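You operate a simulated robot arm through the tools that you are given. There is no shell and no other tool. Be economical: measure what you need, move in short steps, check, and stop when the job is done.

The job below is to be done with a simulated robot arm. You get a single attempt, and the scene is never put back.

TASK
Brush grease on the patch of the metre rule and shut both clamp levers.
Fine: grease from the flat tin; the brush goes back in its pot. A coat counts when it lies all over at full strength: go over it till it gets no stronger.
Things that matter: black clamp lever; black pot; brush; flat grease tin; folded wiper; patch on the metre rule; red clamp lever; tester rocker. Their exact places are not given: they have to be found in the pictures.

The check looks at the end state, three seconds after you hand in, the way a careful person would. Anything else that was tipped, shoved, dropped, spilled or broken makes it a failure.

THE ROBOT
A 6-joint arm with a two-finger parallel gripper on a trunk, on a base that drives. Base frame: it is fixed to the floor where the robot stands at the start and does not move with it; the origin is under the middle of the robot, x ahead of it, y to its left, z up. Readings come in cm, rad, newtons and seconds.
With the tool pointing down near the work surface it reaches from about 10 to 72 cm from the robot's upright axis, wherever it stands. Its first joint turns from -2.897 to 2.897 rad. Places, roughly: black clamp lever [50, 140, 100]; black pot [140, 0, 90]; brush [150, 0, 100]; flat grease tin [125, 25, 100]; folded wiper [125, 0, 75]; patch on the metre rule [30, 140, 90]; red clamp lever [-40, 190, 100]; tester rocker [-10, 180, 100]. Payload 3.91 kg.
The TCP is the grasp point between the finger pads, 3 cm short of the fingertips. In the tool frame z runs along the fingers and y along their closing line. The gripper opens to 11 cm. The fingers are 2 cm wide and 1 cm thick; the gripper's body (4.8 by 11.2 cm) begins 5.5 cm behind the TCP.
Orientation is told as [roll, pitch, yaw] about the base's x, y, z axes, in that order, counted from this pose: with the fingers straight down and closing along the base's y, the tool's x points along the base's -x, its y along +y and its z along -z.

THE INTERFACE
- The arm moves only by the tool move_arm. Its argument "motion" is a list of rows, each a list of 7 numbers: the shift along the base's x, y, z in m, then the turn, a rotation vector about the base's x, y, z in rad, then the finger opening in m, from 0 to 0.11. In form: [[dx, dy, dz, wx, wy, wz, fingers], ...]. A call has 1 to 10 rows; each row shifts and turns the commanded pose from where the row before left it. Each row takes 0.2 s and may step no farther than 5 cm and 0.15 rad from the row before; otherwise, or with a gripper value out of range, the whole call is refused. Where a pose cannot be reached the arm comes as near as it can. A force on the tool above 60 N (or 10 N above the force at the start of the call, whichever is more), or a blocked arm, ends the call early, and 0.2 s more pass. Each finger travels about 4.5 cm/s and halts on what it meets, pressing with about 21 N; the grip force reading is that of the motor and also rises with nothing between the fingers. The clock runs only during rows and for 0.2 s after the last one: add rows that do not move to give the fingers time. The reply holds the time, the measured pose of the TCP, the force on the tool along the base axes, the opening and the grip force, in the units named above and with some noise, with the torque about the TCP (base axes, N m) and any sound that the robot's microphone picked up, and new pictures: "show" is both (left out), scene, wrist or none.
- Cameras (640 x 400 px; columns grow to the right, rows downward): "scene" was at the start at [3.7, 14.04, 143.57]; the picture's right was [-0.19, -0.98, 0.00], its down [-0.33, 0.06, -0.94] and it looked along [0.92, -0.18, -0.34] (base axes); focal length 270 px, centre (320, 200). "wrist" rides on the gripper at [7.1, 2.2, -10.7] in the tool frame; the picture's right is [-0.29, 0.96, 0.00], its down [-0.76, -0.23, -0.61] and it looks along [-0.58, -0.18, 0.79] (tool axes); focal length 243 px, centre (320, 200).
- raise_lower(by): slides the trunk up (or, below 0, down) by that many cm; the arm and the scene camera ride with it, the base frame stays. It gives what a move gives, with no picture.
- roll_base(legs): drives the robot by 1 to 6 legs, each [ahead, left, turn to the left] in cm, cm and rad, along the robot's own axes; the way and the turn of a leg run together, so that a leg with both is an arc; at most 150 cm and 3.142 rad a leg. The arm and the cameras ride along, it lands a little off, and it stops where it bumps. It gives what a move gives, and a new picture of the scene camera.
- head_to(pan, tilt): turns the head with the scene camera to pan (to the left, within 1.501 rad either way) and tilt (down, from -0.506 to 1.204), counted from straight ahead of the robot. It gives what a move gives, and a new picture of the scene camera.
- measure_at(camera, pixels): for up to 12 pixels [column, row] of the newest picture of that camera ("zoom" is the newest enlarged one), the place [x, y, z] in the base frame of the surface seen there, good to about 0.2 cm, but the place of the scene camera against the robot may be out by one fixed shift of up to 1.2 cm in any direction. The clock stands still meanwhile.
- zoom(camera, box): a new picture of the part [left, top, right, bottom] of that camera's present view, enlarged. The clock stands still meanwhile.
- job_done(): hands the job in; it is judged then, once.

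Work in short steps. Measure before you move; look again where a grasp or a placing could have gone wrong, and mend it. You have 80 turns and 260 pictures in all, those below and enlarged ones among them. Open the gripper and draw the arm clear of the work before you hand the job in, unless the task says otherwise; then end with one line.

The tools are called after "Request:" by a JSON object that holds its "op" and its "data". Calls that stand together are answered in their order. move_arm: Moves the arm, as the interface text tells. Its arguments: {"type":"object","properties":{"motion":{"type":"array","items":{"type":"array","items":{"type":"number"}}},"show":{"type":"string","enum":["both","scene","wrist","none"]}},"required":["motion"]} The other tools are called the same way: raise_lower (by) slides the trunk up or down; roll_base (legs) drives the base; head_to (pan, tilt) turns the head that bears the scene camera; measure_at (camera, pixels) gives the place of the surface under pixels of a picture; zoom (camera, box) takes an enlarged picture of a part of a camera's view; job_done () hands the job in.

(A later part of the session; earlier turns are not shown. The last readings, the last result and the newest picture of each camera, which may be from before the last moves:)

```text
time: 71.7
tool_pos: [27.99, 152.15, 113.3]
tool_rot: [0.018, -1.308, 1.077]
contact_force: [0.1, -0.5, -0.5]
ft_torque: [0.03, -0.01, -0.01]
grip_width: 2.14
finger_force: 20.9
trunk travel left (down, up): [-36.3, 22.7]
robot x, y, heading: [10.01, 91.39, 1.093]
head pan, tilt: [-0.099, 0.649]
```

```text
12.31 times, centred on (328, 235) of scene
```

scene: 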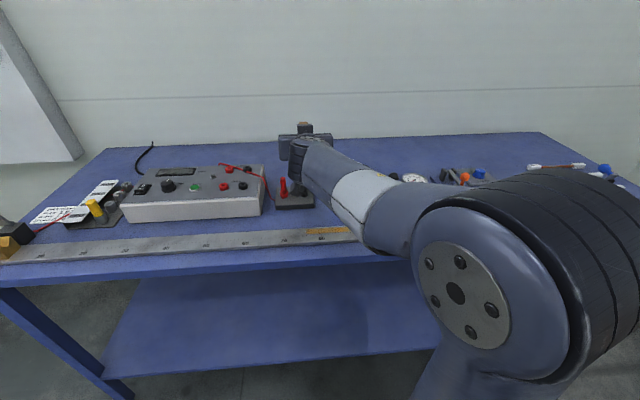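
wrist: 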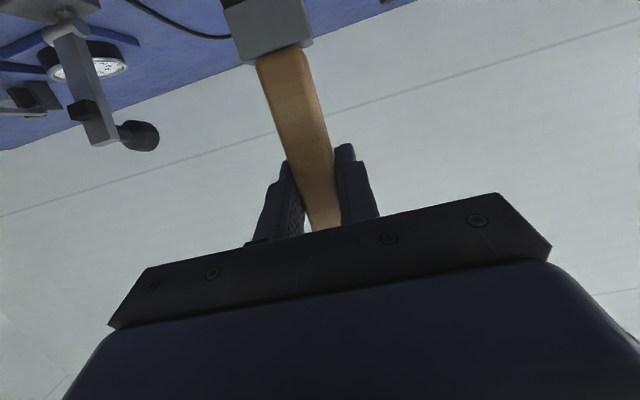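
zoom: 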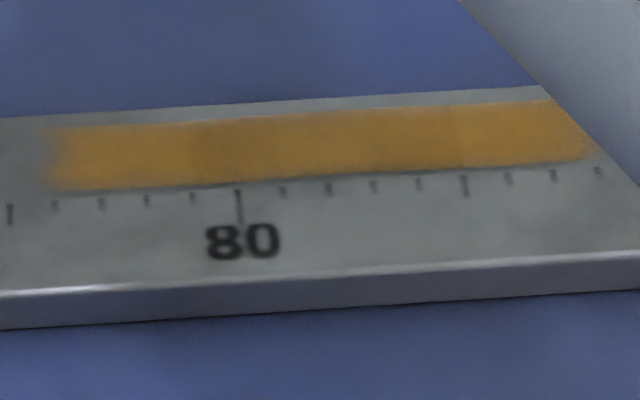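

The coat looks even and unchanged by the last contact passes. To check the brush isn't simply dry, I draw back and pitch the tool so the tip shows.

Request:
{"op": "move_arm", "data": {"motion": [[-0.01, -0.02, 0.02, 0, 0, 0, 0.005], [-0.01, -0.03, 0.02, -0.1288, 0.0688, 0, 0.005], [-0.01, -0.03, 0.02, -0.1288, 0.0688, 0, 0.005], [-0.01, -0.03, 0.01, -0.1288, 0.0688, 0, 0.005], [-0.01, -0.03, 0.01, -0.1288, 0.0688, 0, 0.005], [-0.01, -0.03, 0, -0.1288, 0.0688, 0, 0.005]]}}

Request:
{"op": "zoom", "data": {"camera": "scene", "box": [240, 190, 368, 270]}}

Request:
{"op": "zoom", "data": {"camera": "scene", "box": [302, 220, 366, 250]}}

```text
time: 73.1
tool_pos: [21.97, 135.15, 121.23]
tool_rot: [0.015, -0.577, 1.081]
contact_force: [0.0, -0.5, -0.7]
ft_torque: [0.01, -0.01, 0.01]
grip_width: 2.13
finger_force: 20.3
trunk travel left (down, up): [-36.3, 22.7]
robot x, y, heading: [9.96, 90.99, 1.085]
head pan, tilt: [-0.099, 0.649]
```

scene: 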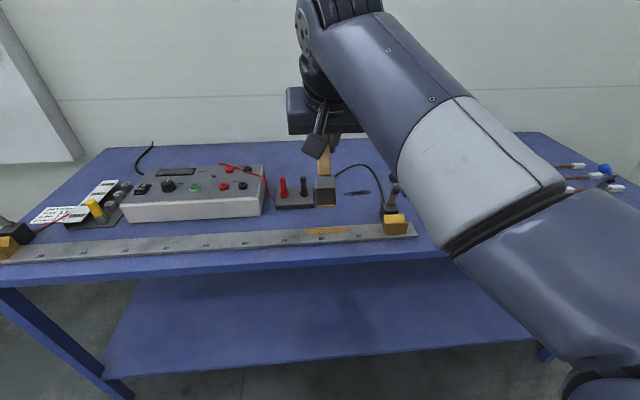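
wrist: 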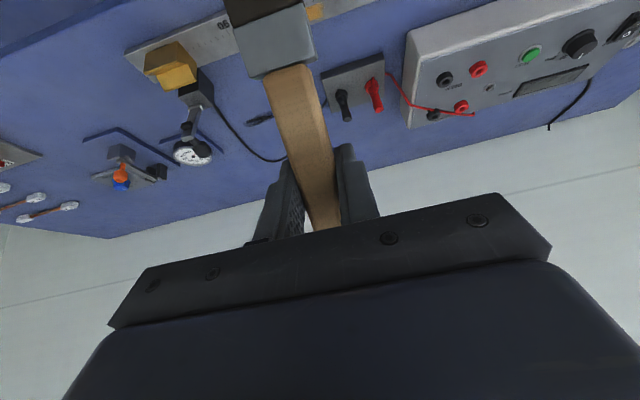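

```text
5.00 times, centred on (304, 230) of scene
```

zoom: 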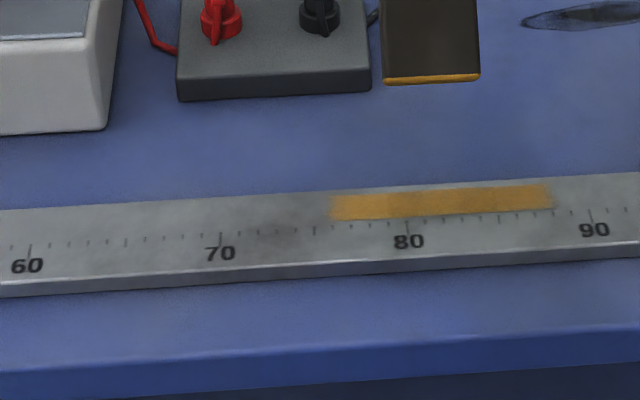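

```text
10.00 times, centred on (334, 235) of scene
```

zoom: 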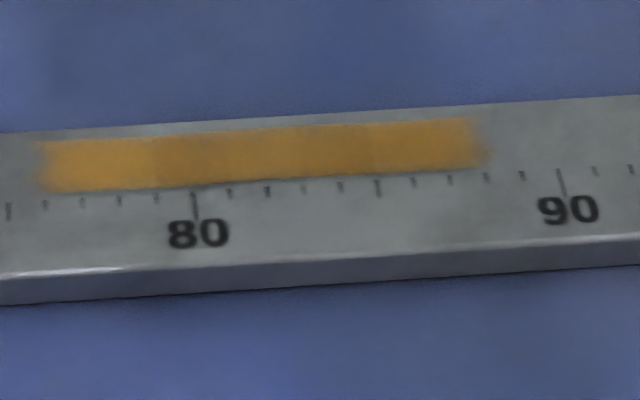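

The tip still carries grease. The 79–85 band may be marginally duller, so I do one more firm full pass with two offsets across the strip.

Request:
{"op": "move_arm", "data": {"motion": [[0.009, 0.022, -0.01, 0.1288, -0.0688, 0, 0.005], [0.009, 0.022, -0.01, 0.1288, -0.0688, 0, 0.005], [0.009, 0.022, -0.01, 0.1288, -0.0688, 0, 0.005], [0.009, 0.022, -0.01, 0.1288, -0.0688, 0, 0.005], [0.009, 0.022, -0.01, 0.1288, -0.0688, 0, 0.005], [0, 0, -0.04, 0, 0, 0, 0.005], [0, 0, -0.04, 0, 0, 0, 0.005], [0, 0, -0.04, 0, 0, 0, 0.005], [0, 0, -0.034, 0, 0, 0, 0.005], [0, 0, -0.004, 0, 0, 0, 0.005]], "show": "none"}}

```text
time: 75.3
tool_pos: [26.56, 146.41, 100.38]
tool_rot: [0.014, -1.309, 1.079]
contact_force: [0.1, -0.4, 0.1]
ft_torque: [0.01, -0.01, 0.0]
grip_width: 2.15
finger_force: 21.6
trunk travel left (down, up): [-36.3, 22.7]
robot x, y, heading: [9.93, 91.35, 1.085]
head pan, tilt: [-0.099, 0.649]
```

I press 4 mm more and sweep both ways.

Request:
{"op": "move_arm", "data": {"motion": [[-0.008, 0.0042, -0.004, 0, 0, 0, 0.005], [-0.0088, 0.0047, 0, 0, 0, 0, 0.005], [0.0176, -0.0094, 0, 0, 0, 0, 0.005], [0.0176, -0.0094, 0, 0, 0, 0, 0.005], [0.0176, -0.0094, 0, 0, 0, 0, 0.005], [0.0176, -0.0094, -0.001, 0, 0, 0, 0.005], [0.015, -0.008, 0, 0, 0, 0, 0.005], [-0.015, 0.008, 0, 0, 0, 0, 0.005], [0.0135, -0.011, 0, 0, 0, 0, 0.005], [-0.015, 0.008, 0, 0, 0, 0, 0.005]], "show": "none"}}

Request:
{"op": "move_arm", "data": {"motion": [[-0.0176, 0.0094, -0.001, 0, 0, 0, 0.005], [-0.0176, 0.0094, 0, 0, 0, 0, 0.005], [-0.0176, 0.0094, 0, 0, 0, 0, 0.005], [-0.0176, 0.0094, 0, 0, 0, 0, 0.005], [0.0176, -0.0094, 0, 0, 0, 0, 0.005]], "show": "none"}}

Request:
{"op": "move_arm", "data": {"motion": [[0, 0, 0.04, 0, 0, 0, 0.005], [0, 0, 0.04, 0, 0, 0, 0.005], [-0.01, 0, 0.04, 0, 0, 0, 0.005], [-0.02, -0.02, 0.03, 0, 0, 0, 0.005], [-0.03, -0.03, 0.02, 0, 0, 0, 0.005], [-0.03, -0.03, 0, 0, 0, 0, 0.005], [-0.03, -0.03, 0, 0, 0, 0, 0.005]], "show": "scene"}}

Request:
{"op": "zoom", "data": {"camera": "scene", "box": [302, 220, 366, 250]}}

```text
time: 77.5
tool_pos: [31.76, 142.86, 100.08]
tool_rot: [0.022, -1.312, 1.073]
contact_force: [3.1, -2.4, 13.6]
ft_torque: [0.05, -0.2, -0.02]
grip_width: 2.19
finger_force: 20.9
trunk travel left (down, up): [-36.3, 22.7]
robot x, y, heading: [10.3, 91.32, 1.086]
head pan, tilt: [-0.099, 0.649]
```

```text
time: 78.7
tool_pos: [26.16, 145.79, 99.91]
tool_rot: [0.016, -1.311, 1.079]
contact_force: [-4.2, 0.6, 15.3]
ft_torque: [0.14, 0.2, 0.03]
grip_width: 2.16
finger_force: 21.3
trunk travel left (down, up): [-36.3, 22.7]
robot x, y, heading: [10.26, 91.19, 1.092]
head pan, tilt: [-0.099, 0.649]
```

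```text
time: 80.3
tool_pos: [14.13, 135.07, 117.03]
tool_rot: [0.02, -1.309, 1.072]
contact_force: [-0.3, 0.1, -0.2]
ft_torque: [0.01, 0.03, 0.02]
grip_width: 2.13
finger_force: 21.5
trunk travel left (down, up): [-36.3, 22.7]
robot x, y, heading: [9.87, 90.93, 1.09]
head pan, tilt: [-0.099, 0.649]
```

scene: 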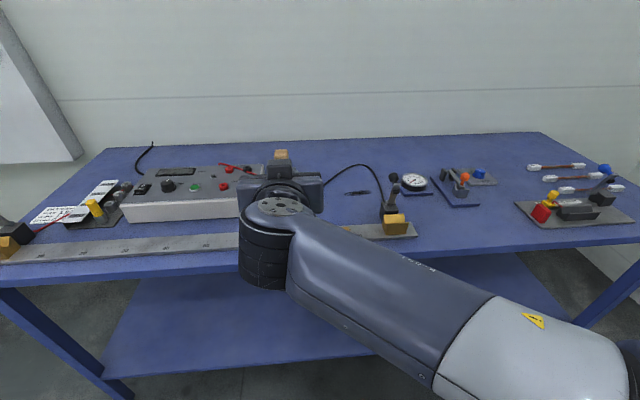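

```text
10.00 times, centred on (334, 235) of scene
```

zoom: 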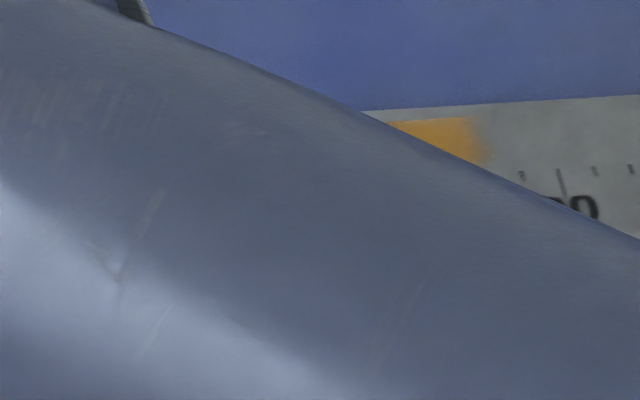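

The arm hides the strip; I back the base off, which is needed anyway to return the brush, and look again.

Request:
{"op": "roll_base", "data": {"legs": [[-20, 0, 0], [0, 0, -0.25]]}}

Request:
{"op": "head_to", "data": {"pan": 0.2, "tilt": 0.65}}

```text
time: 82.7
tool_pos: [15.47, 115.18, 117.01]
tool_rot: [0.019, -1.309, 0.831]
contact_force: [-0.1, -1.0, 0.4]
ft_torque: [0.01, -0.03, -0.03]
grip_width: 2.17
finger_force: 20.9
trunk travel left (down, up): [-36.3, 22.7]
robot x, y, heading: [0.82, 73.65, 0.845]
head pan, tilt: [-0.099, 0.649]
```

scene: 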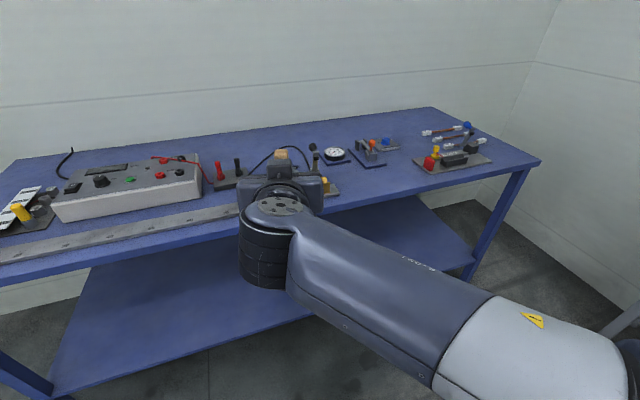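

```text
time: 83.5
tool_pos: [15.45, 115.26, 116.94]
tool_rot: [0.018, -1.31, 0.832]
contact_force: [0.3, 0.2, -0.6]
ft_torque: [0.03, 0.01, 0.02]
grip_width: 2.14
finger_force: 21.2
trunk travel left (down, up): [-36.3, 22.7]
robot x, y, heading: [0.86, 73.62, 0.843]
head pan, tilt: [0.201, 0.649]
```

scene: 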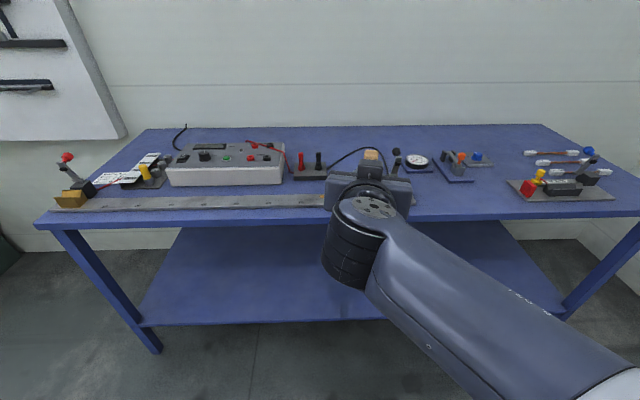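

I move the hand 13 cm leftward so the strip shows.

Request:
{"op": "move_arm", "data": {"motion": [[-0.042, 0.0, 0.02, 0, 0, 0, 0.005], [-0.042, 0.0, 0.02, 0, 0, 0, 0.005], [-0.042, 0.0, 0.02, 0, 0, 0, 0.005]], "show": "scene"}}

Request:
{"op": "zoom", "data": {"camera": "scene", "box": [310, 180, 390, 220]}}

```text
time: 84.3
tool_pos: [2.69, 115.13, 123.02]
tool_rot: [0.016, -1.308, 0.83]
contact_force: [0.4, -0.4, 0.5]
ft_torque: [-0.03, 0.04, 0.04]
grip_width: 2.13
finger_force: 21.1
trunk travel left (down, up): [-36.3, 22.7]
robot x, y, heading: [1.11, 73.77, 0.845]
head pan, tilt: [0.201, 0.649]
```

scene: 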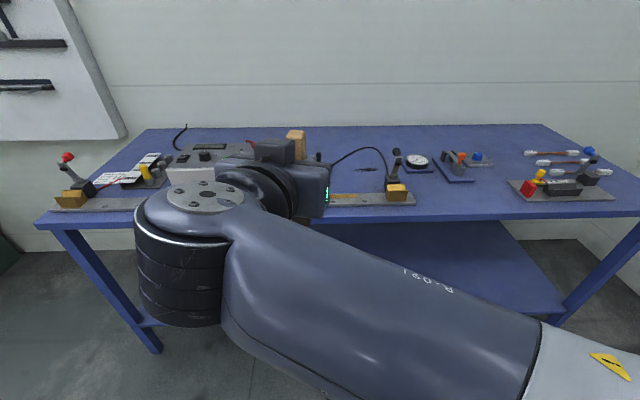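

```text
8.00 times, centred on (350, 200) of scene
```

zoom: 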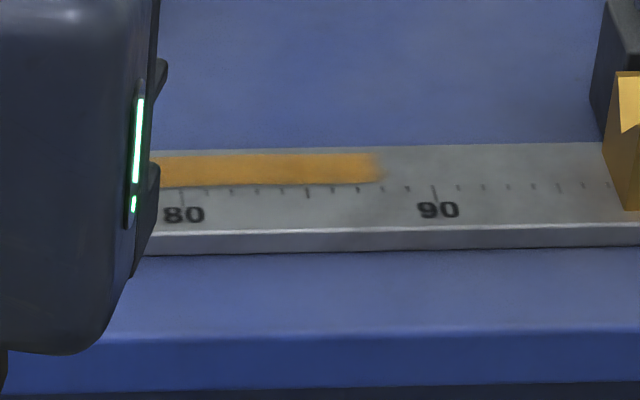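

The visible part is even to the 88 end. I drive back to the bench to return the brush.

Request:
{"op": "roll_base", "data": {"legs": [[0, 0, -0.843], [8, -73.5, 0], [52, 0, 0]]}}

Request:
{"op": "head_to", "data": {"pan": 0.1, "tilt": 0.75}}

```text
time: 93.1
tool_pos: [92.81, 29.3, 122.96]
tool_rot: [0.017, -1.31, 0.011]
contact_force: [-1.0, -0.2, -0.9]
ft_torque: [0.01, 0.0, -0.01]
grip_width: 2.13
finger_force: 21.1
trunk travel left (down, up): [-36.3, 22.7]
robot x, y, heading: [61.39, 2.57, 0.028]
head pan, tilt: [0.201, 0.649]
```

scene: 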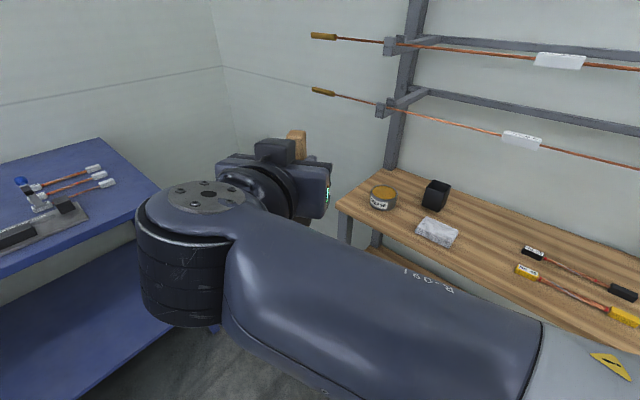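

```text
time: 93.8
tool_pos: [92.88, 29.37, 123.02]
tool_rot: [0.019, -1.309, 0.011]
contact_force: [0.5, 0.2, -0.6]
ft_torque: [0.0, -0.01, -0.06]
grip_width: 2.16
finger_force: 20.7
trunk travel left (down, up): [-36.3, 22.7]
robot x, y, heading: [61.42, 2.32, 0.024]
head pan, tilt: [0.099, 0.75]
```

scene: 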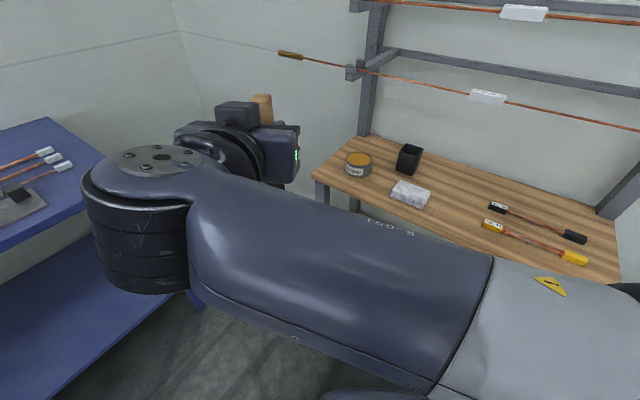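

I turn the yaw back to −0.42 and lower to z≈107 in front of the bench, below the cable.

Request:
{"op": "move_arm", "data": {"motion": [[0.035, -0.02, -0.028, 0, 0, -0.143, 0.005], [0.035, -0.02, -0.028, 0, 0, -0.143, 0.005], [0.035, -0.02, -0.028, 0, 0, -0.143, 0.005], [0.02, -0.02, -0.025, 0, 0, 0, 0.005], [0.02, -0.02, -0.025, 0, 0, 0, 0.005], [0.02, -0.02, -0.025, 0, 0, 0, 0.005]]}}

```text
time: 95.2
tool_pos: [109.16, 17.21, 107.16]
tool_rot: [0.02, -1.311, -0.42]
contact_force: [-0.5, -0.3, -0.2]
ft_torque: [0.0, 0.0, -0.01]
grip_width: 2.13
finger_force: 20.7
trunk travel left (down, up): [-36.3, 22.7]
robot x, y, heading: [61.19, 2.27, 0.026]
head pan, tilt: [0.099, 0.75]
```

scene: 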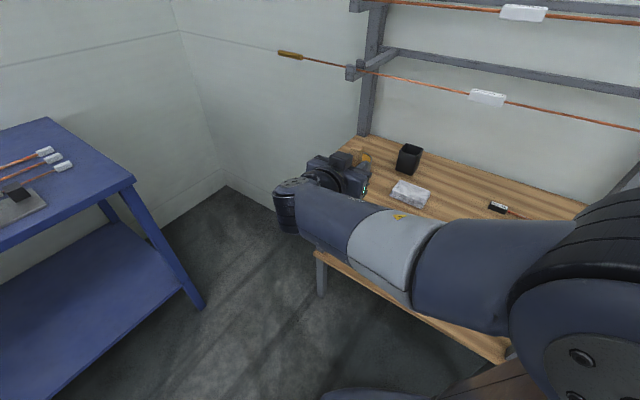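
wrist: 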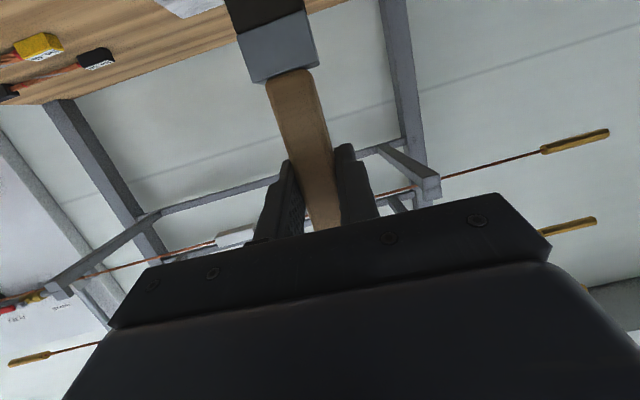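

I re-measure the pot rim for drift, and the brush's ferrule in the wrist view.

Request:
{"op": "zoom", "data": {"camera": "scene", "box": [385, 135, 433, 185]}}

Request:
{"op": "measure_at", "data": {"camera": "wrist", "pixels": [[310, 190], [295, 120], [285, 85], [255, 70], [285, 55], [315, 60], [268, 20], [235, 15], [300, 10]]}}

```text
8.00 times, centred on (409, 160) of scene
```

zoom: 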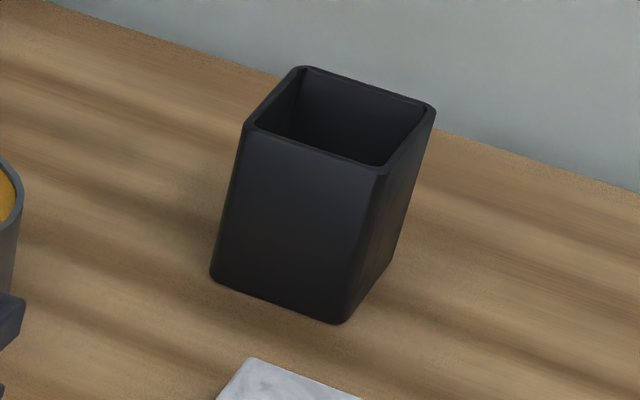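

```text
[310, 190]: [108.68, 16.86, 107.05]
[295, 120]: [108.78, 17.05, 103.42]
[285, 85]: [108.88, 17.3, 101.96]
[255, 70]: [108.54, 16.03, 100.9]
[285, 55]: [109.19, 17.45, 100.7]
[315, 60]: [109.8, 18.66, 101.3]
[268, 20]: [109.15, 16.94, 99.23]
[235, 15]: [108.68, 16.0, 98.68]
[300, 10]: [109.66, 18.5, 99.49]
```

Request:
{"op": "measure_at", "data": {"camera": "zoom", "pixels": [[248, 126], [382, 174], [432, 108], [304, 69], [212, 275], [338, 322]]}}

```text
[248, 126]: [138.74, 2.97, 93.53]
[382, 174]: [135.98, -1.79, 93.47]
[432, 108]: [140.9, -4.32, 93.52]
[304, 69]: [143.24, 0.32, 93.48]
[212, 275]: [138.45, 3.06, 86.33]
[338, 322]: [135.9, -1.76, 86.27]
```

The pot hasn't moved. I advance to put the tip over its centre: TCP target (138.4,−1.0,107).

Request:
{"op": "move_arm", "data": {"motion": [[0.0365, -0.0227, 0, 0, 0, 0, 0.005], [0.0365, -0.0227, 0, 0, 0, 0, 0.005], [0.0365, -0.0227, 0, 0, 0, 0, 0.005], [0.0365, -0.0227, 0, 0, 0, 0, 0.005], [0.0365, -0.0227, 0, 0, 0, 0, 0.005], [0.0365, -0.0227, 0, 0, 0, 0, 0.005], [0.0365, -0.0227, 0, 0, 0, 0, 0.005], [0.0365, -0.0227, 0, 0, 0, 0, 0.005], [0, 0, 0, 0, 0, 0, 0.005]]}}

Request:
{"op": "zoom", "data": {"camera": "scene", "box": [345, 95, 473, 205]}}

```text
time: 97.2
tool_pos: [138.57, -0.73, 107.35]
tool_rot: [0.017, -1.31, -0.419]
contact_force: [0.3, -0.1, 0.0]
ft_torque: [0.01, -0.02, 0.0]
grip_width: 2.1
finger_force: 20.7
trunk travel left (down, up): [-36.3, 22.7]
robot x, y, heading: [61.44, 2.06, 0.022]
head pan, tilt: [0.099, 0.75]
```

scene: 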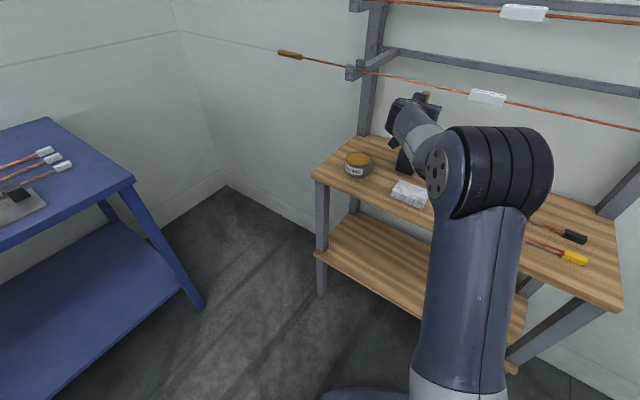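
wrist: 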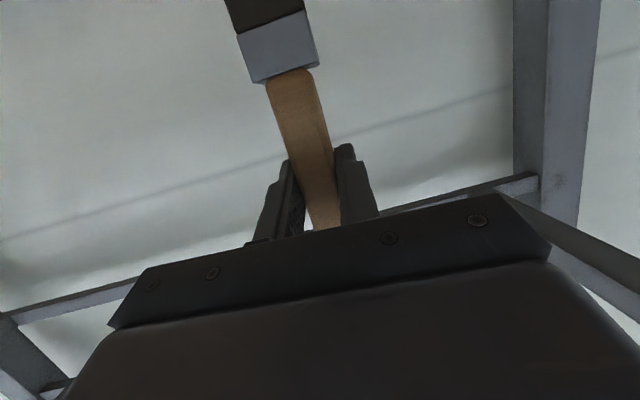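

```text
3.64 times, centred on (409, 150) of scene
```

zoom: 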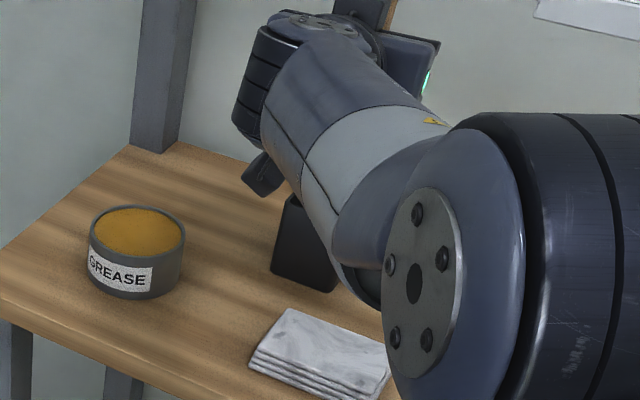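

Positioned. I lower 6 cm first, with the force checked.

Request:
{"op": "move_arm", "data": {"motion": [[0, -0.003, -0.01, 0, 0, 0, 0.005], [0, 0, -0.01, 0, 0, 0, 0.005], [0, 0, -0.01, 0, 0, 0, 0.005], [0, 0, -0.01, 0, 0, 0, 0.005], [0, 0, -0.01, 0, 0, 0, 0.005], [0, 0, -0.01, 0, 0, 0, 0.005]], "show": "wrist"}}

```text
time: 98.5
tool_pos: [138.71, -1.08, 101.09]
tool_rot: [0.017, -1.31, -0.419]
contact_force: [0.0, 1.1, -0.8]
ft_torque: [0.04, 0.02, 0.0]
grip_width: 2.15
finger_force: 20.4
trunk travel left (down, up): [-36.3, 22.7]
robot x, y, heading: [61.17, 2.24, 0.027]
head pan, tilt: [0.099, 0.75]
```

wrist: 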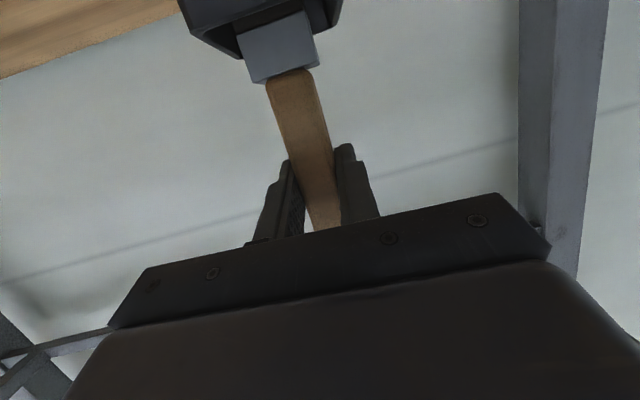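

No force. I zoom in to be sure the tip is inside the pot, not in front of it.

Request:
{"op": "zoom", "data": {"camera": "wrist", "box": [160, 0, 360, 100]}}

Request:
{"op": "measure_at", "data": {"camera": "wrist", "pixels": [[215, 10], [205, 25], [235, 50], [330, 15], [325, 28], [270, 5], [275, 40], [245, 30]]}}

```text
3.20 times, centred on (260, 50) of wrist
```

zoom: 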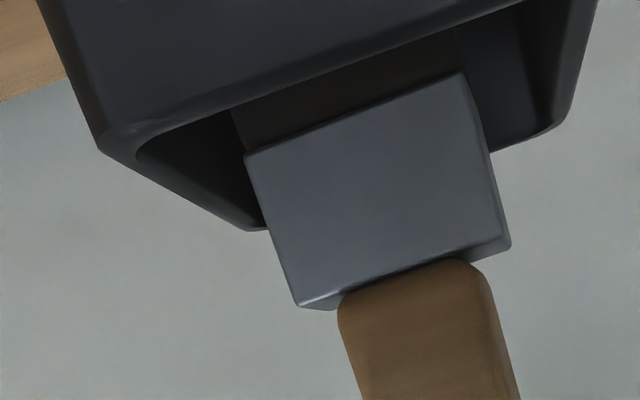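

```text
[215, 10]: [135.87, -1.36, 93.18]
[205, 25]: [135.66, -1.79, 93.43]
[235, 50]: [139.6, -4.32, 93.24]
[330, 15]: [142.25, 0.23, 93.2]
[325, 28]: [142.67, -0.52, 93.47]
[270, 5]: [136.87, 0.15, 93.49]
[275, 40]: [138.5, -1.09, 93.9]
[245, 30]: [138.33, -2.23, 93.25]
```

The bristles are inside the rim. I lower to the floor of the pot.

Request:
{"op": "move_arm", "data": {"motion": [[0, 0, -0.01, 0, 0, 0, 0.005], [0, 0, -0.01, 0, 0, 0, 0.005], [0, 0, -0.01, 0, 0, 0, 0.005], [0, 0, -0.004, 0, 0, 0, 0.005]], "show": "none"}}

```text
time: 99.5
tool_pos: [138.6, -1.16, 97.6]
tool_rot: [0.015, -1.311, -0.418]
contact_force: [0.6, 0.4, 0.2]
ft_torque: [-0.03, 0.0, -0.04]
grip_width: 2.13
finger_force: 21.0
trunk travel left (down, up): [-36.3, 22.7]
robot x, y, heading: [61.28, 2.46, 0.025]
head pan, tilt: [0.099, 0.75]
```

Near the floor with no force yet; I go 3 mm more, then open slowly, and look.

Request:
{"op": "move_arm", "data": {"motion": [[0, 0, -0.003, 0, 0, 0, 0.005], [0, 0, 0, 0, 0, 0, 0.025], [0, 0, 0, 0, 0, 0, 0.035], [0, 0, 0, 0, 0, 0, 0.05], [0, 0, 0, 0, 0, 0, 0.06], [0, 0, 0, 0, 0, 0, 0.06]], "show": "wrist"}}

```text
time: 101.0
tool_pos: [138.63, -1.2, 97.32]
tool_rot: [0.018, -1.308, -0.421]
contact_force: [0.1, 0.4, -0.2]
ft_torque: [0.01, -0.02, -0.03]
grip_width: 5.99
finger_force: 0.0
trunk travel left (down, up): [-36.3, 22.7]
robot x, y, heading: [61.29, 2.26, 0.024]
head pan, tilt: [0.099, 0.75]
```

wrist: 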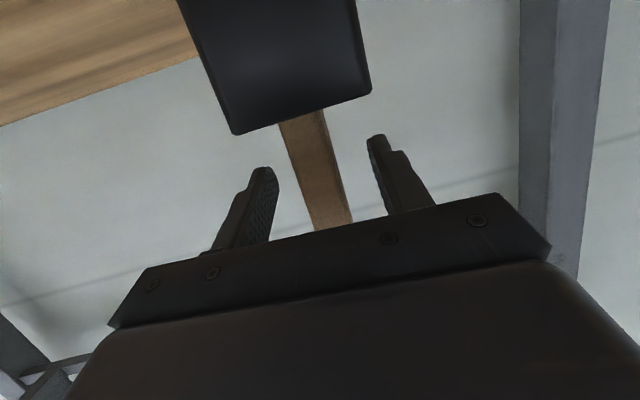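

The brush stands in the pot. I back straight out along the tool axis.

Request:
{"op": "move_arm", "data": {"motion": [[-0.018, 0.008, 0, 0, 0, 0, 0.06], [-0.032, 0.0142, 0, 0, 0, 0, 0.06], [-0.037, 0.0164, 0, 0, 0, 0, 0.06], [-0.037, 0.0164, 0.01, 0, 0, 0, 0.06], [-0.037, 0.0164, 0.01, 0, 0, 0, 0.06], [-0.037, 0.0164, 0.01, 0, 0, 0, 0.06], [-0.037, 0.0164, 0.01, 0, 0, 0, 0.06], [-0.037, 0.0164, 0.01, 0, 0, 0, 0.06]], "show": "scene"}}

Request:
{"op": "zoom", "data": {"camera": "scene", "box": [330, 115, 458, 215]}}

```text
time: 102.8
tool_pos: [111.39, 10.95, 102.31]
tool_rot: [0.019, -1.308, -0.419]
contact_force: [0.8, 0.0, 0.0]
ft_torque: [-0.05, -0.02, 0.01]
grip_width: 5.99
finger_force: 0.0
trunk travel left (down, up): [-36.3, 22.7]
robot x, y, heading: [61.19, 2.27, 0.026]
head pan, tilt: [0.099, 0.75]
```

scene: 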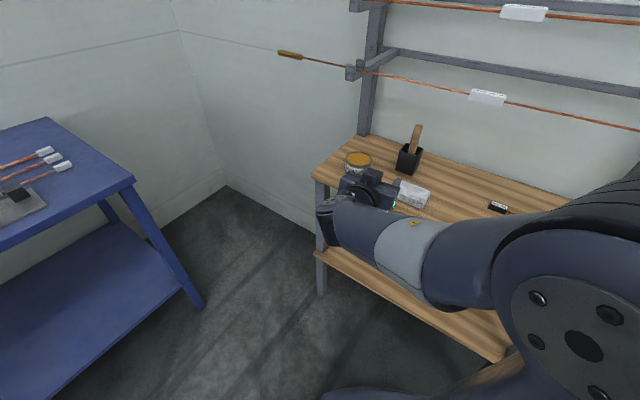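

```text
4.00 times, centred on (394, 165) of scene
```

zoom: 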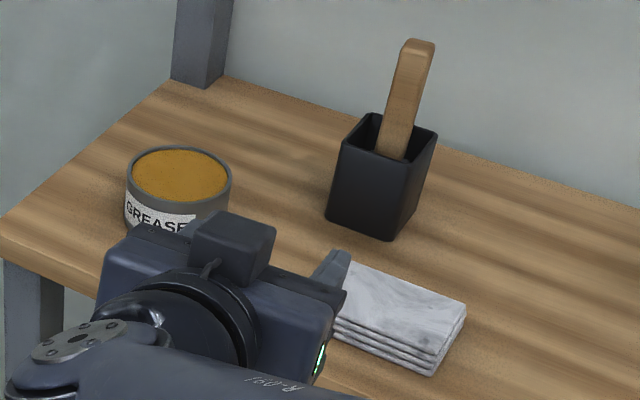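

The brush is back in its pot and nothing else moved. I lift the arm, drive to the black clamp and look at it.

Request:
{"op": "move_arm", "data": {"motion": [[-0.03, 0, 0.035, 0, 0, 0, 0.06], [-0.03, 0, 0.035, 0, 0, 0, 0.06], [-0.02, 0, 0.04, 0, 0, 0, 0.06], [0, 0, 0.04, 0, 0, 0, 0.06], [0, 0, 0.04, 0, 0, 0, 0.06]], "show": "none"}}

Request:
{"op": "roll_base", "data": {"legs": [[-45, 0, 0], [0, 73, 0], [0, 0, 1.06]]}}

Request:
{"op": "head_to", "data": {"pan": -0.1, "tilt": 0.7}}

```text
time: 104.0
tool_pos: [103.32, 10.96, 121.38]
tool_rot: [0.016, -1.308, -0.418]
contact_force: [-1.0, -1.0, 0.5]
ft_torque: [-0.01, -0.02, 0.0]
grip_width: 5.97
finger_force: 0.2
trunk travel left (down, up): [-36.3, 22.7]
robot x, y, heading: [61.29, 1.93, 0.025]
head pan, tilt: [0.099, 0.75]
```

```text
time: 112.9
tool_pos: [28.48, 114.27, 121.28]
tool_rot: [0.017, -1.309, 0.639]
contact_force: [0.1, -0.2, 0.0]
ft_torque: [0.0, 0.0, -0.02]
grip_width: 6.0
finger_force: 0.1
trunk travel left (down, up): [-36.3, 22.7]
robot x, y, heading: [15.12, 73.53, 1.084]
head pan, tilt: [0.099, 0.75]
```

scene: 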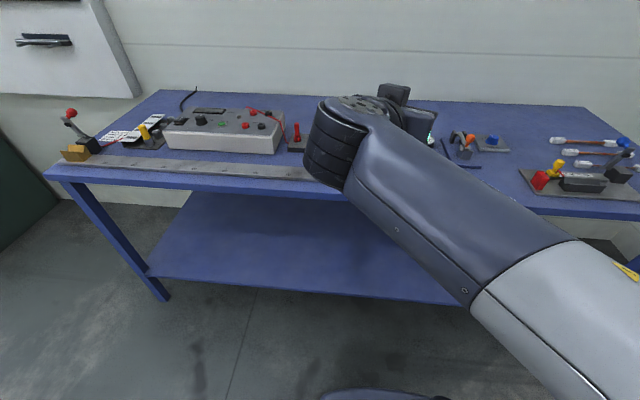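

```text
time: 113.7
tool_pos: [28.49, 114.33, 121.37]
tool_rot: [0.017, -1.31, 0.639]
contact_force: [-0.5, 0.3, 1.2]
ft_torque: [-0.02, 0.02, 0.01]
grip_width: 5.99
finger_force: 0.1
trunk travel left (down, up): [-36.3, 22.7]
robot x, y, heading: [15.19, 73.4, 1.082]
head pan, tilt: [-0.099, 0.7]
```

scene: 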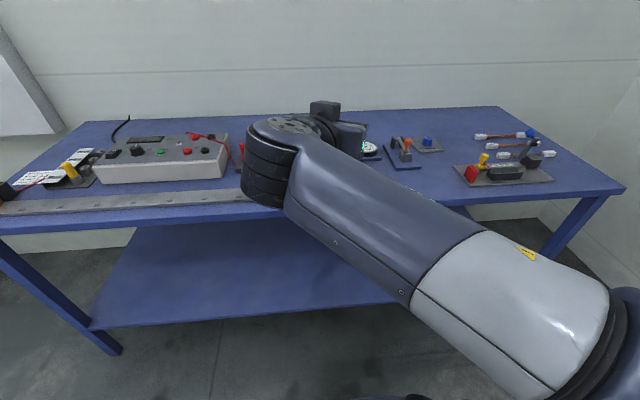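

The hand blocks the clamp. I turn the tool to point down and shift it left, so both cameras can see the clamp.

Request:
{"op": "move_arm", "data": {"motion": [[-0.015, 0.0, 0.01, -0.0869, 0.1167, 0, 0.05], [-0.015, 0.0, 0.01, -0.0869, 0.1167, 0, 0.04], [-0.015, 0.0, 0.01, -0.0869, 0.1167, 0, 0.03], [-0.015, 0.0, 0.01, -0.0869, 0.1167, 0, 0.02], [-0.015, 0.0, 0.01, -0.0869, 0.1167, 0, 0.01], [-0.015, 0.0, 0, -0.0869, 0.1167, 0, 0.0], [-0.015, 0, 0, -0.0869, 0.1167, 0, 0.0], [-0.015, 0, 0, -0.0869, 0.1167, 0, 0.0], [-0.015, 0, 0, -0.0869, 0.1167, 0, 0.0]]}}

Request:
{"op": "zoom", "data": {"camera": "scene", "box": [270, 110, 398, 220]}}

```text
time: 115.7
tool_pos: [15.1, 113.9, 120.27]
tool_rot: [0.021, 0.0, 0.64]
contact_force: [0.8, -0.7, -0.3]
ft_torque: [0.03, -0.01, 0.01]
grip_width: 0.02
finger_force: 20.5
out of reach, approached as far as the arm can: row 7, 8, 9
trunk travel left (down, up): [-36.3, 22.7]
robot x, y, heading: [15.37, 73.57, 1.085]
head pan, tilt: [-0.099, 0.7]
```

scene: 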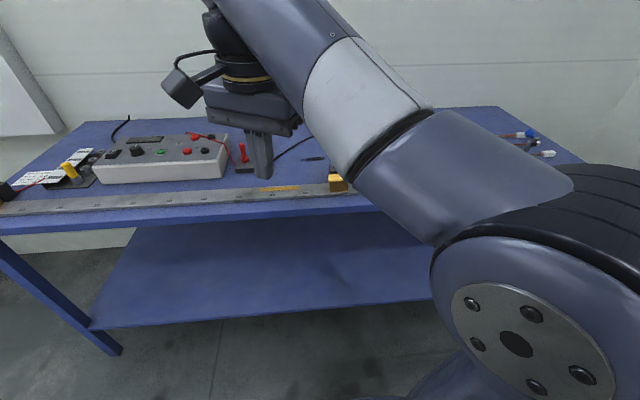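
wrist: 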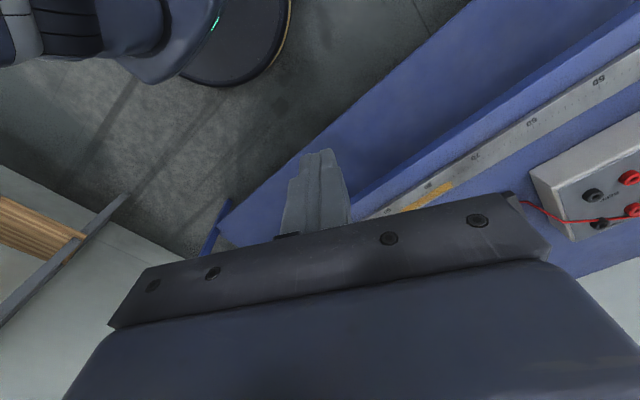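

```text
3.64 times, centred on (334, 165) of scene
```

zoom: 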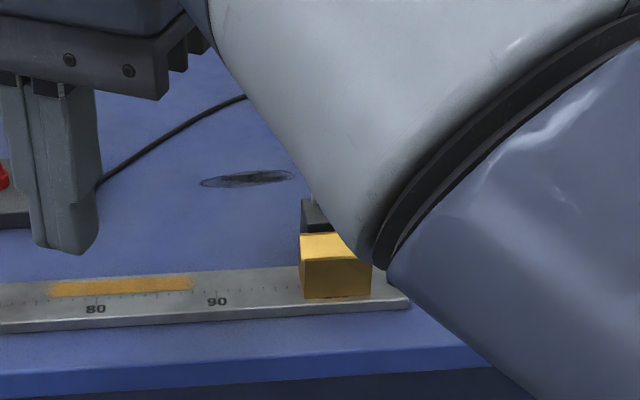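

The forearm hides the clamp. I swing the hand further left to clear the view, and check the strip too.

Request:
{"op": "move_arm", "data": {"motion": [[-0.045, 0.0, 0.01, 0, 0, 0, 0], [-0.045, 0.0, 0.01, 0, 0, 0, 0], [-0.045, 0.0, 0.01, 0, 0, 0, 0], [-0.045, 0, 0, 0, 0, 0, 0], [-0.045, 0, 0, 0, 0, 0, 0]], "show": "scene"}}

Request:
{"op": "zoom", "data": {"camera": "scene", "box": [302, 120, 398, 210]}}

Request:
{"op": "zoom", "data": {"camera": "scene", "box": [240, 170, 320, 210]}}

```text
time: 116.8
tool_pos: [-6.74, 113.14, 119.06]
tool_rot: [0.019, 0.001, 0.638]
contact_force: [-0.1, -0.3, -0.1]
ft_torque: [0.0, 0.01, 0.03]
grip_width: 0.01
finger_force: 21.2
out of reach, approached as far as the arm can: row 1, 2, 3, 4, 5
trunk travel left (down, up): [-36.3, 22.7]
robot x, y, heading: [15.61, 73.65, 1.087]
head pan, tilt: [-0.099, 0.7]
```

scene: 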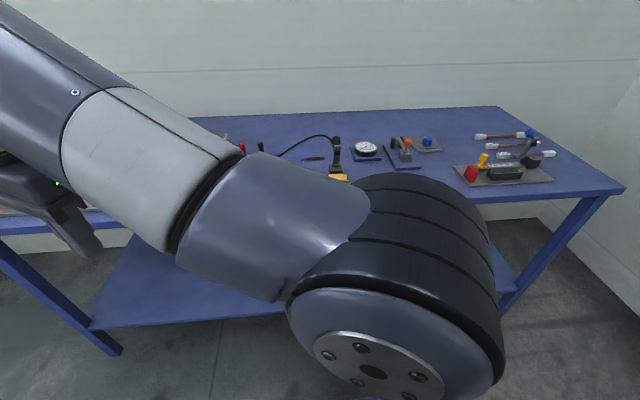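

```text
4.44 times, centred on (350, 165) of scene
```

zoom: 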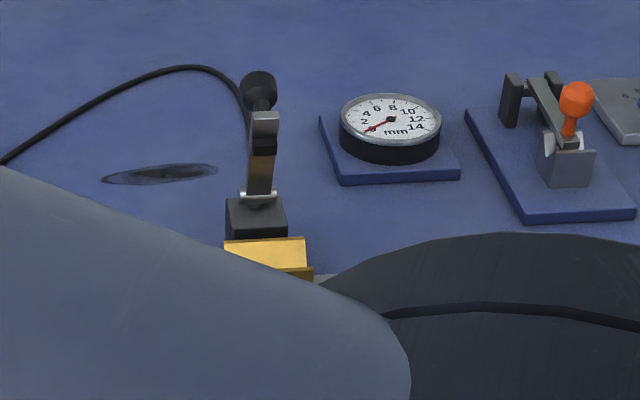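

```text
8.00 times, centred on (280, 190) of scene
```

zoom: 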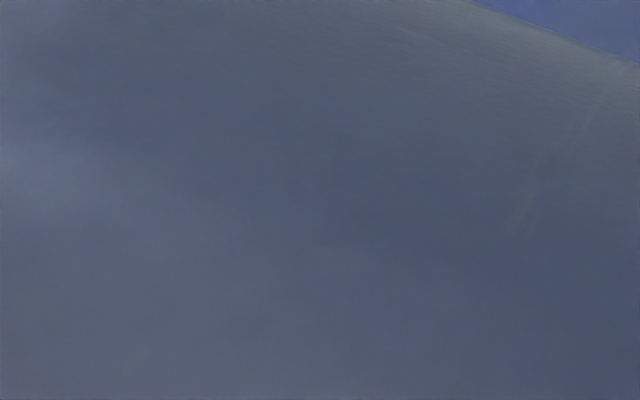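

The lever has its axle along the rule and a pad on its front side, so it shuts by swinging toward the robot onto the gold block. I measure its points.

Request:
{"op": "measure_at", "data": {"camera": "scene", "pixels": [[336, 138], [336.5, 141], [337, 147], [337.2, 152.5], [337, 158], [336, 164.4], [334, 168.5], [337, 175], [340, 180], [332, 174]]}}

Request:
{"op": "zoom", "data": {"camera": "scene", "box": [313, 130, 361, 190]}}

```text
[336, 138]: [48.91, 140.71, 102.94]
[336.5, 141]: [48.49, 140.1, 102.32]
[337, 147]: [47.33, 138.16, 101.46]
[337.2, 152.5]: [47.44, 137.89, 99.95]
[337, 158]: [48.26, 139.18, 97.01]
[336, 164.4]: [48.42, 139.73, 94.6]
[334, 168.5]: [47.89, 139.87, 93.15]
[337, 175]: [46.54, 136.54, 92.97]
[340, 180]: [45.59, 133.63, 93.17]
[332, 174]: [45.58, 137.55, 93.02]
```

```text
6.67 times, centred on (337, 160) of scene
```

zoom: 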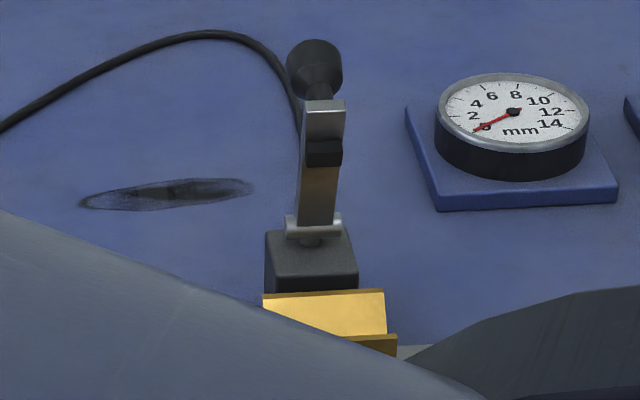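

Lever hinge at (48.4,139.7,94.5), tip at z 101.5, knob at (48.9,140.7,103). I check the wire's height behind the lever and drive 12 cm closer for reach.

Request:
{"op": "measure_at", "data": {"camera": "scene", "pixels": [[319, 135], [328, 137], [331.5, 143], [333, 148], [300, 142], [355, 143], [353, 152], [366, 147]]}}

Request:
{"op": "roll_base", "data": {"legs": [[12, 0, 0]]}}

```text
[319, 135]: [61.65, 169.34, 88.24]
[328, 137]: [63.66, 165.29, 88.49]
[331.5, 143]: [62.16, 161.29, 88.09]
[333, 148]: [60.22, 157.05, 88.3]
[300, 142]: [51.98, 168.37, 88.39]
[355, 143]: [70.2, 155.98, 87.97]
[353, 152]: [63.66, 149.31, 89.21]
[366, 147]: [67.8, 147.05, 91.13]
```

```text
time: 118.1
tool_pos: [-0.85, 123.95, 118.98]
tool_rot: [0.022, 0.0, 0.638]
contact_force: [0.3, 0.9, 0.2]
ft_torque: [0.0, 0.01, 0.0]
grip_width: 0.02
finger_force: 20.8
trunk travel left (down, up): [-36.3, 22.7]
robot x, y, heading: [21.55, 84.36, 1.081]
head pan, tilt: [-0.099, 0.7]
```

scene: 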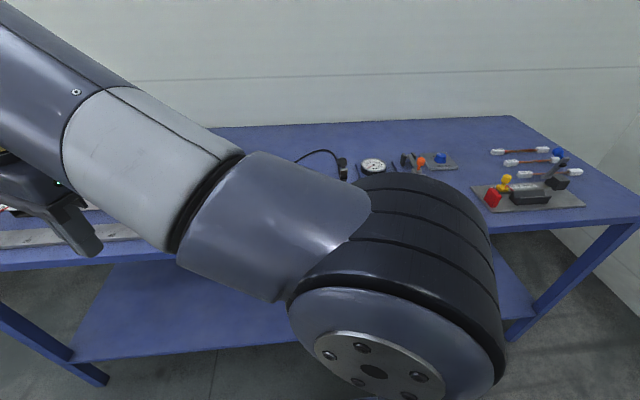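

The wire lies on the table, so it's clear. I swing the hand over to behind the black knob, high.

Request:
{"op": "move_arm", "data": {"motion": [[0.045, 0.015, 0, 0, 0, 0.147, 0], [0.045, 0.015, 0, 0, 0, 0.147, 0], [0.045, 0.015, -0.01, 0, 0, 0.147, 0], [0.045, 0.015, 0, 0, 0, 0, 0], [0.045, 0.015, -0.01, 0, 0, 0, 0], [0.045, 0.015, 0, 0, 0, 0, 0], [0.045, 0.015, -0.01, 0, 0, 0, 0], [0.045, 0.02, 0, 0, 0, 0, 0], [0.045, 0.02, 0, 0, 0, 0, 0], [0.045, 0.02, 0, 0, 0, 0, 0]]}}

```text
time: 120.3
tool_pos: [43.6, 138.76, 113.26]
tool_rot: [0.022, -0.005, 1.08]
contact_force: [-1.0, -0.3, -0.7]
ft_torque: [0.03, -0.02, 0.01]
grip_width: 0.0
finger_force: 21.5
out of reach, approached as far as the arm can: row 9, 10
trunk travel left (down, up): [-36.3, 22.7]
robot x, y, heading: [21.46, 84.03, 1.08]
head pan, tilt: [-0.099, 0.7]
```

scene: 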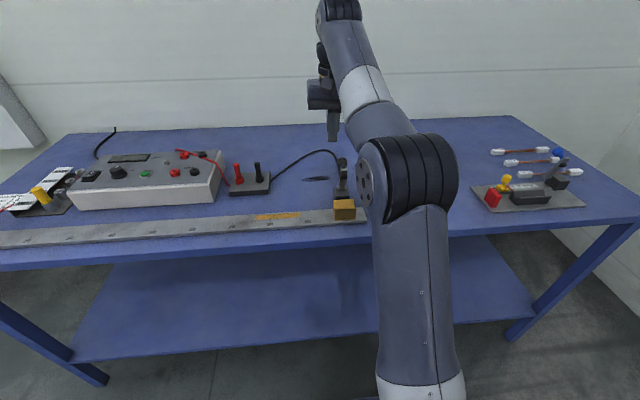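
wrist: 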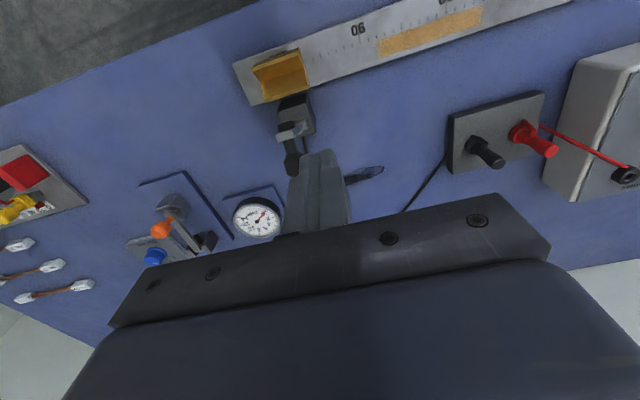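

The wrist view shows the clamp: lever (290,130), knob (291,165). I measure it with this camera, look closely at it and the strip, and drive 5 cm ahead for reach.

Request:
{"op": "measure_at", "data": {"camera": "wrist", "pixels": [[290, 165], [290, 145], [290, 131], [298, 110], [280, 75], [265, 70], [300, 95], [300, 66]]}}

Request:
{"op": "zoom", "data": {"camera": "wrist", "box": [220, 30, 380, 190]}}

Request:
{"op": "zoom", "data": {"camera": "wrist", "box": [360, 0, 520, 70]}}

Request:
{"op": "roll_base", "data": {"legs": [[5, 0, 0]]}}

```text
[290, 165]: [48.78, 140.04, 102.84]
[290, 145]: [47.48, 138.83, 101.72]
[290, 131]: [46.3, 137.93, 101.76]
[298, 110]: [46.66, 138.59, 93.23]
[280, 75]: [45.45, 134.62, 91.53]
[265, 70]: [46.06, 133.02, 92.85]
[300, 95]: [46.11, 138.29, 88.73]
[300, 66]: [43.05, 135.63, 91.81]
```

```text
2.50 times, centred on (300, 110) of wrist
```

zoom: 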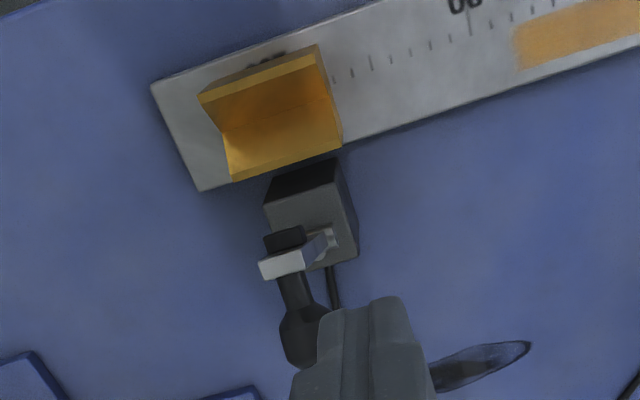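

```text
4.00 times, centred on (440, 35) of wrist
```

zoom: 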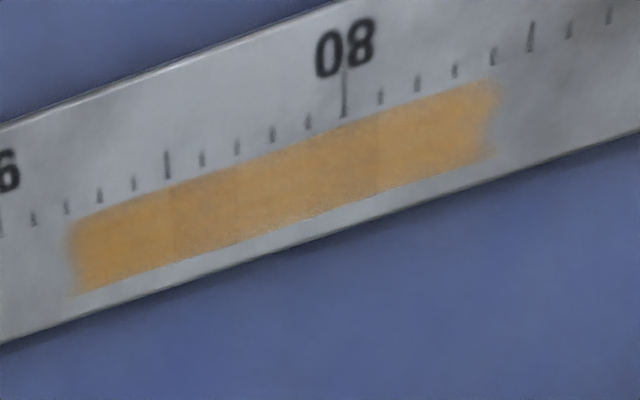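

```text
time: 121.2
tool_pos: [45.92, 143.27, 113.25]
tool_rot: [0.02, -0.004, 1.078]
contact_force: [0.4, -0.1, 0.1]
ft_torque: [-0.02, 0.04, 0.03]
grip_width: 0.0
finger_force: 20.6
trunk travel left (down, up): [-36.3, 22.7]
robot x, y, heading: [23.52, 88.82, 1.075]
head pan, tilt: [-0.099, 0.7]
```

scene: 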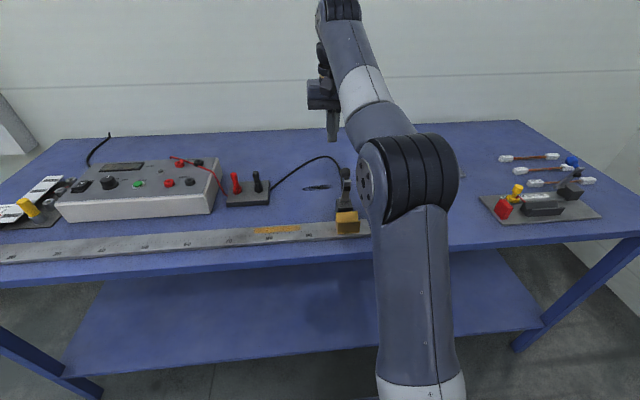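

The coat is even over 76–88. The knob (wrist-measured) is at (48.8,140.0,102.8); I place the closed fingertips behind it at (50.1,142.5).

Request:
{"op": "move_arm", "data": {"motion": [[0.021, -0.003, 0, 0, 0, 0, 0], [0.021, -0.004, 0, 0, 0, 0, 0], [0, 0, -0.02, 0, 0, 0, 0]]}}

```text
time: 122.0
tool_pos: [50.13, 142.13, 110.84]
tool_rot: [0.021, -0.003, 1.075]
contact_force: [-0.3, 0.6, 0.5]
ft_torque: [-0.02, -0.01, 0.02]
grip_width: 0.02
finger_force: 21.0
out of reach, approached as far as the arm can: row 2
trunk travel left (down, up): [-36.3, 22.7]
robot x, y, heading: [23.49, 88.38, 1.082]
head pan, tilt: [-0.099, 0.7]
```

scene: 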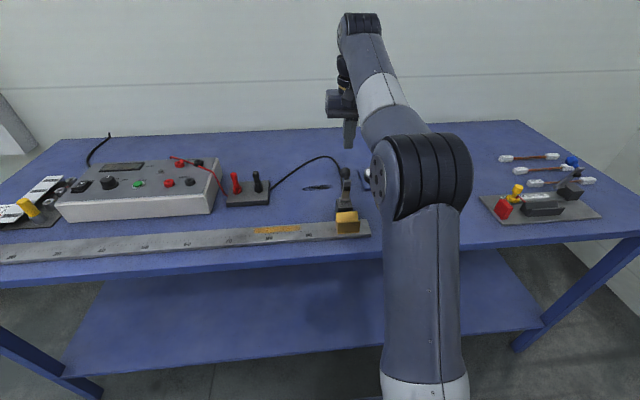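
wrist: 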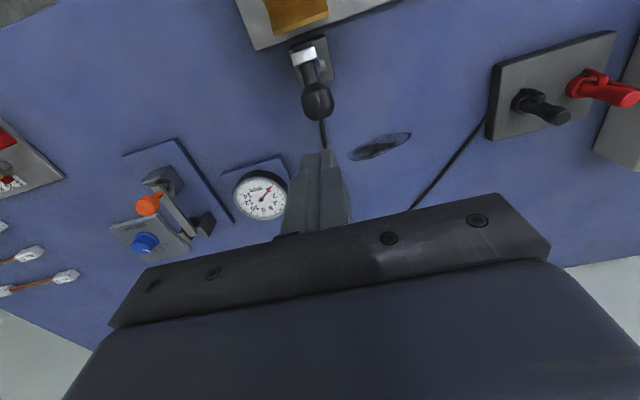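

The knob (317,100) is dead ahead of the fingertips. I measure it once more and lower beside it.

Request:
{"op": "measure_at", "data": {"camera": "wrist", "pixels": [[317, 105], [317, 90], [311, 72], [305, 55]]}}

Request:
{"op": "move_arm", "data": {"motion": [[0.001, 0.003, -0.02, 0, 0, 0, 0], [0, 0, -0.02, 0, 0, 0, 0], [0, 0, -0.02, 0, 0, 0, 0]], "show": "wrist"}}

```text
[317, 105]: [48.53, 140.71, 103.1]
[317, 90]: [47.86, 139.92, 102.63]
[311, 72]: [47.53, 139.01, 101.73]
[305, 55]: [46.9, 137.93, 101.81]
```

```text
time: 122.8
tool_pos: [50.08, 142.22, 104.73]
tool_rot: [0.022, -0.006, 1.078]
contact_force: [0.9, 1.4, 0.2]
ft_torque: [-0.02, 0.03, 0.04]
grip_width: 0.0
finger_force: 20.8
trunk travel left (down, up): [-36.3, 22.7]
robot x, y, heading: [23.51, 88.59, 1.081]
head pan, tilt: [-0.099, 0.7]
```

wrist: 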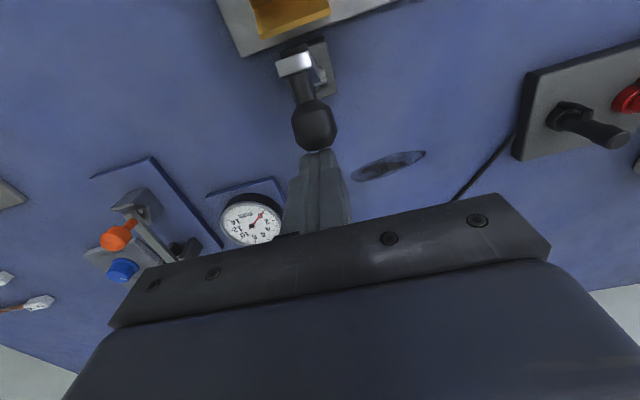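

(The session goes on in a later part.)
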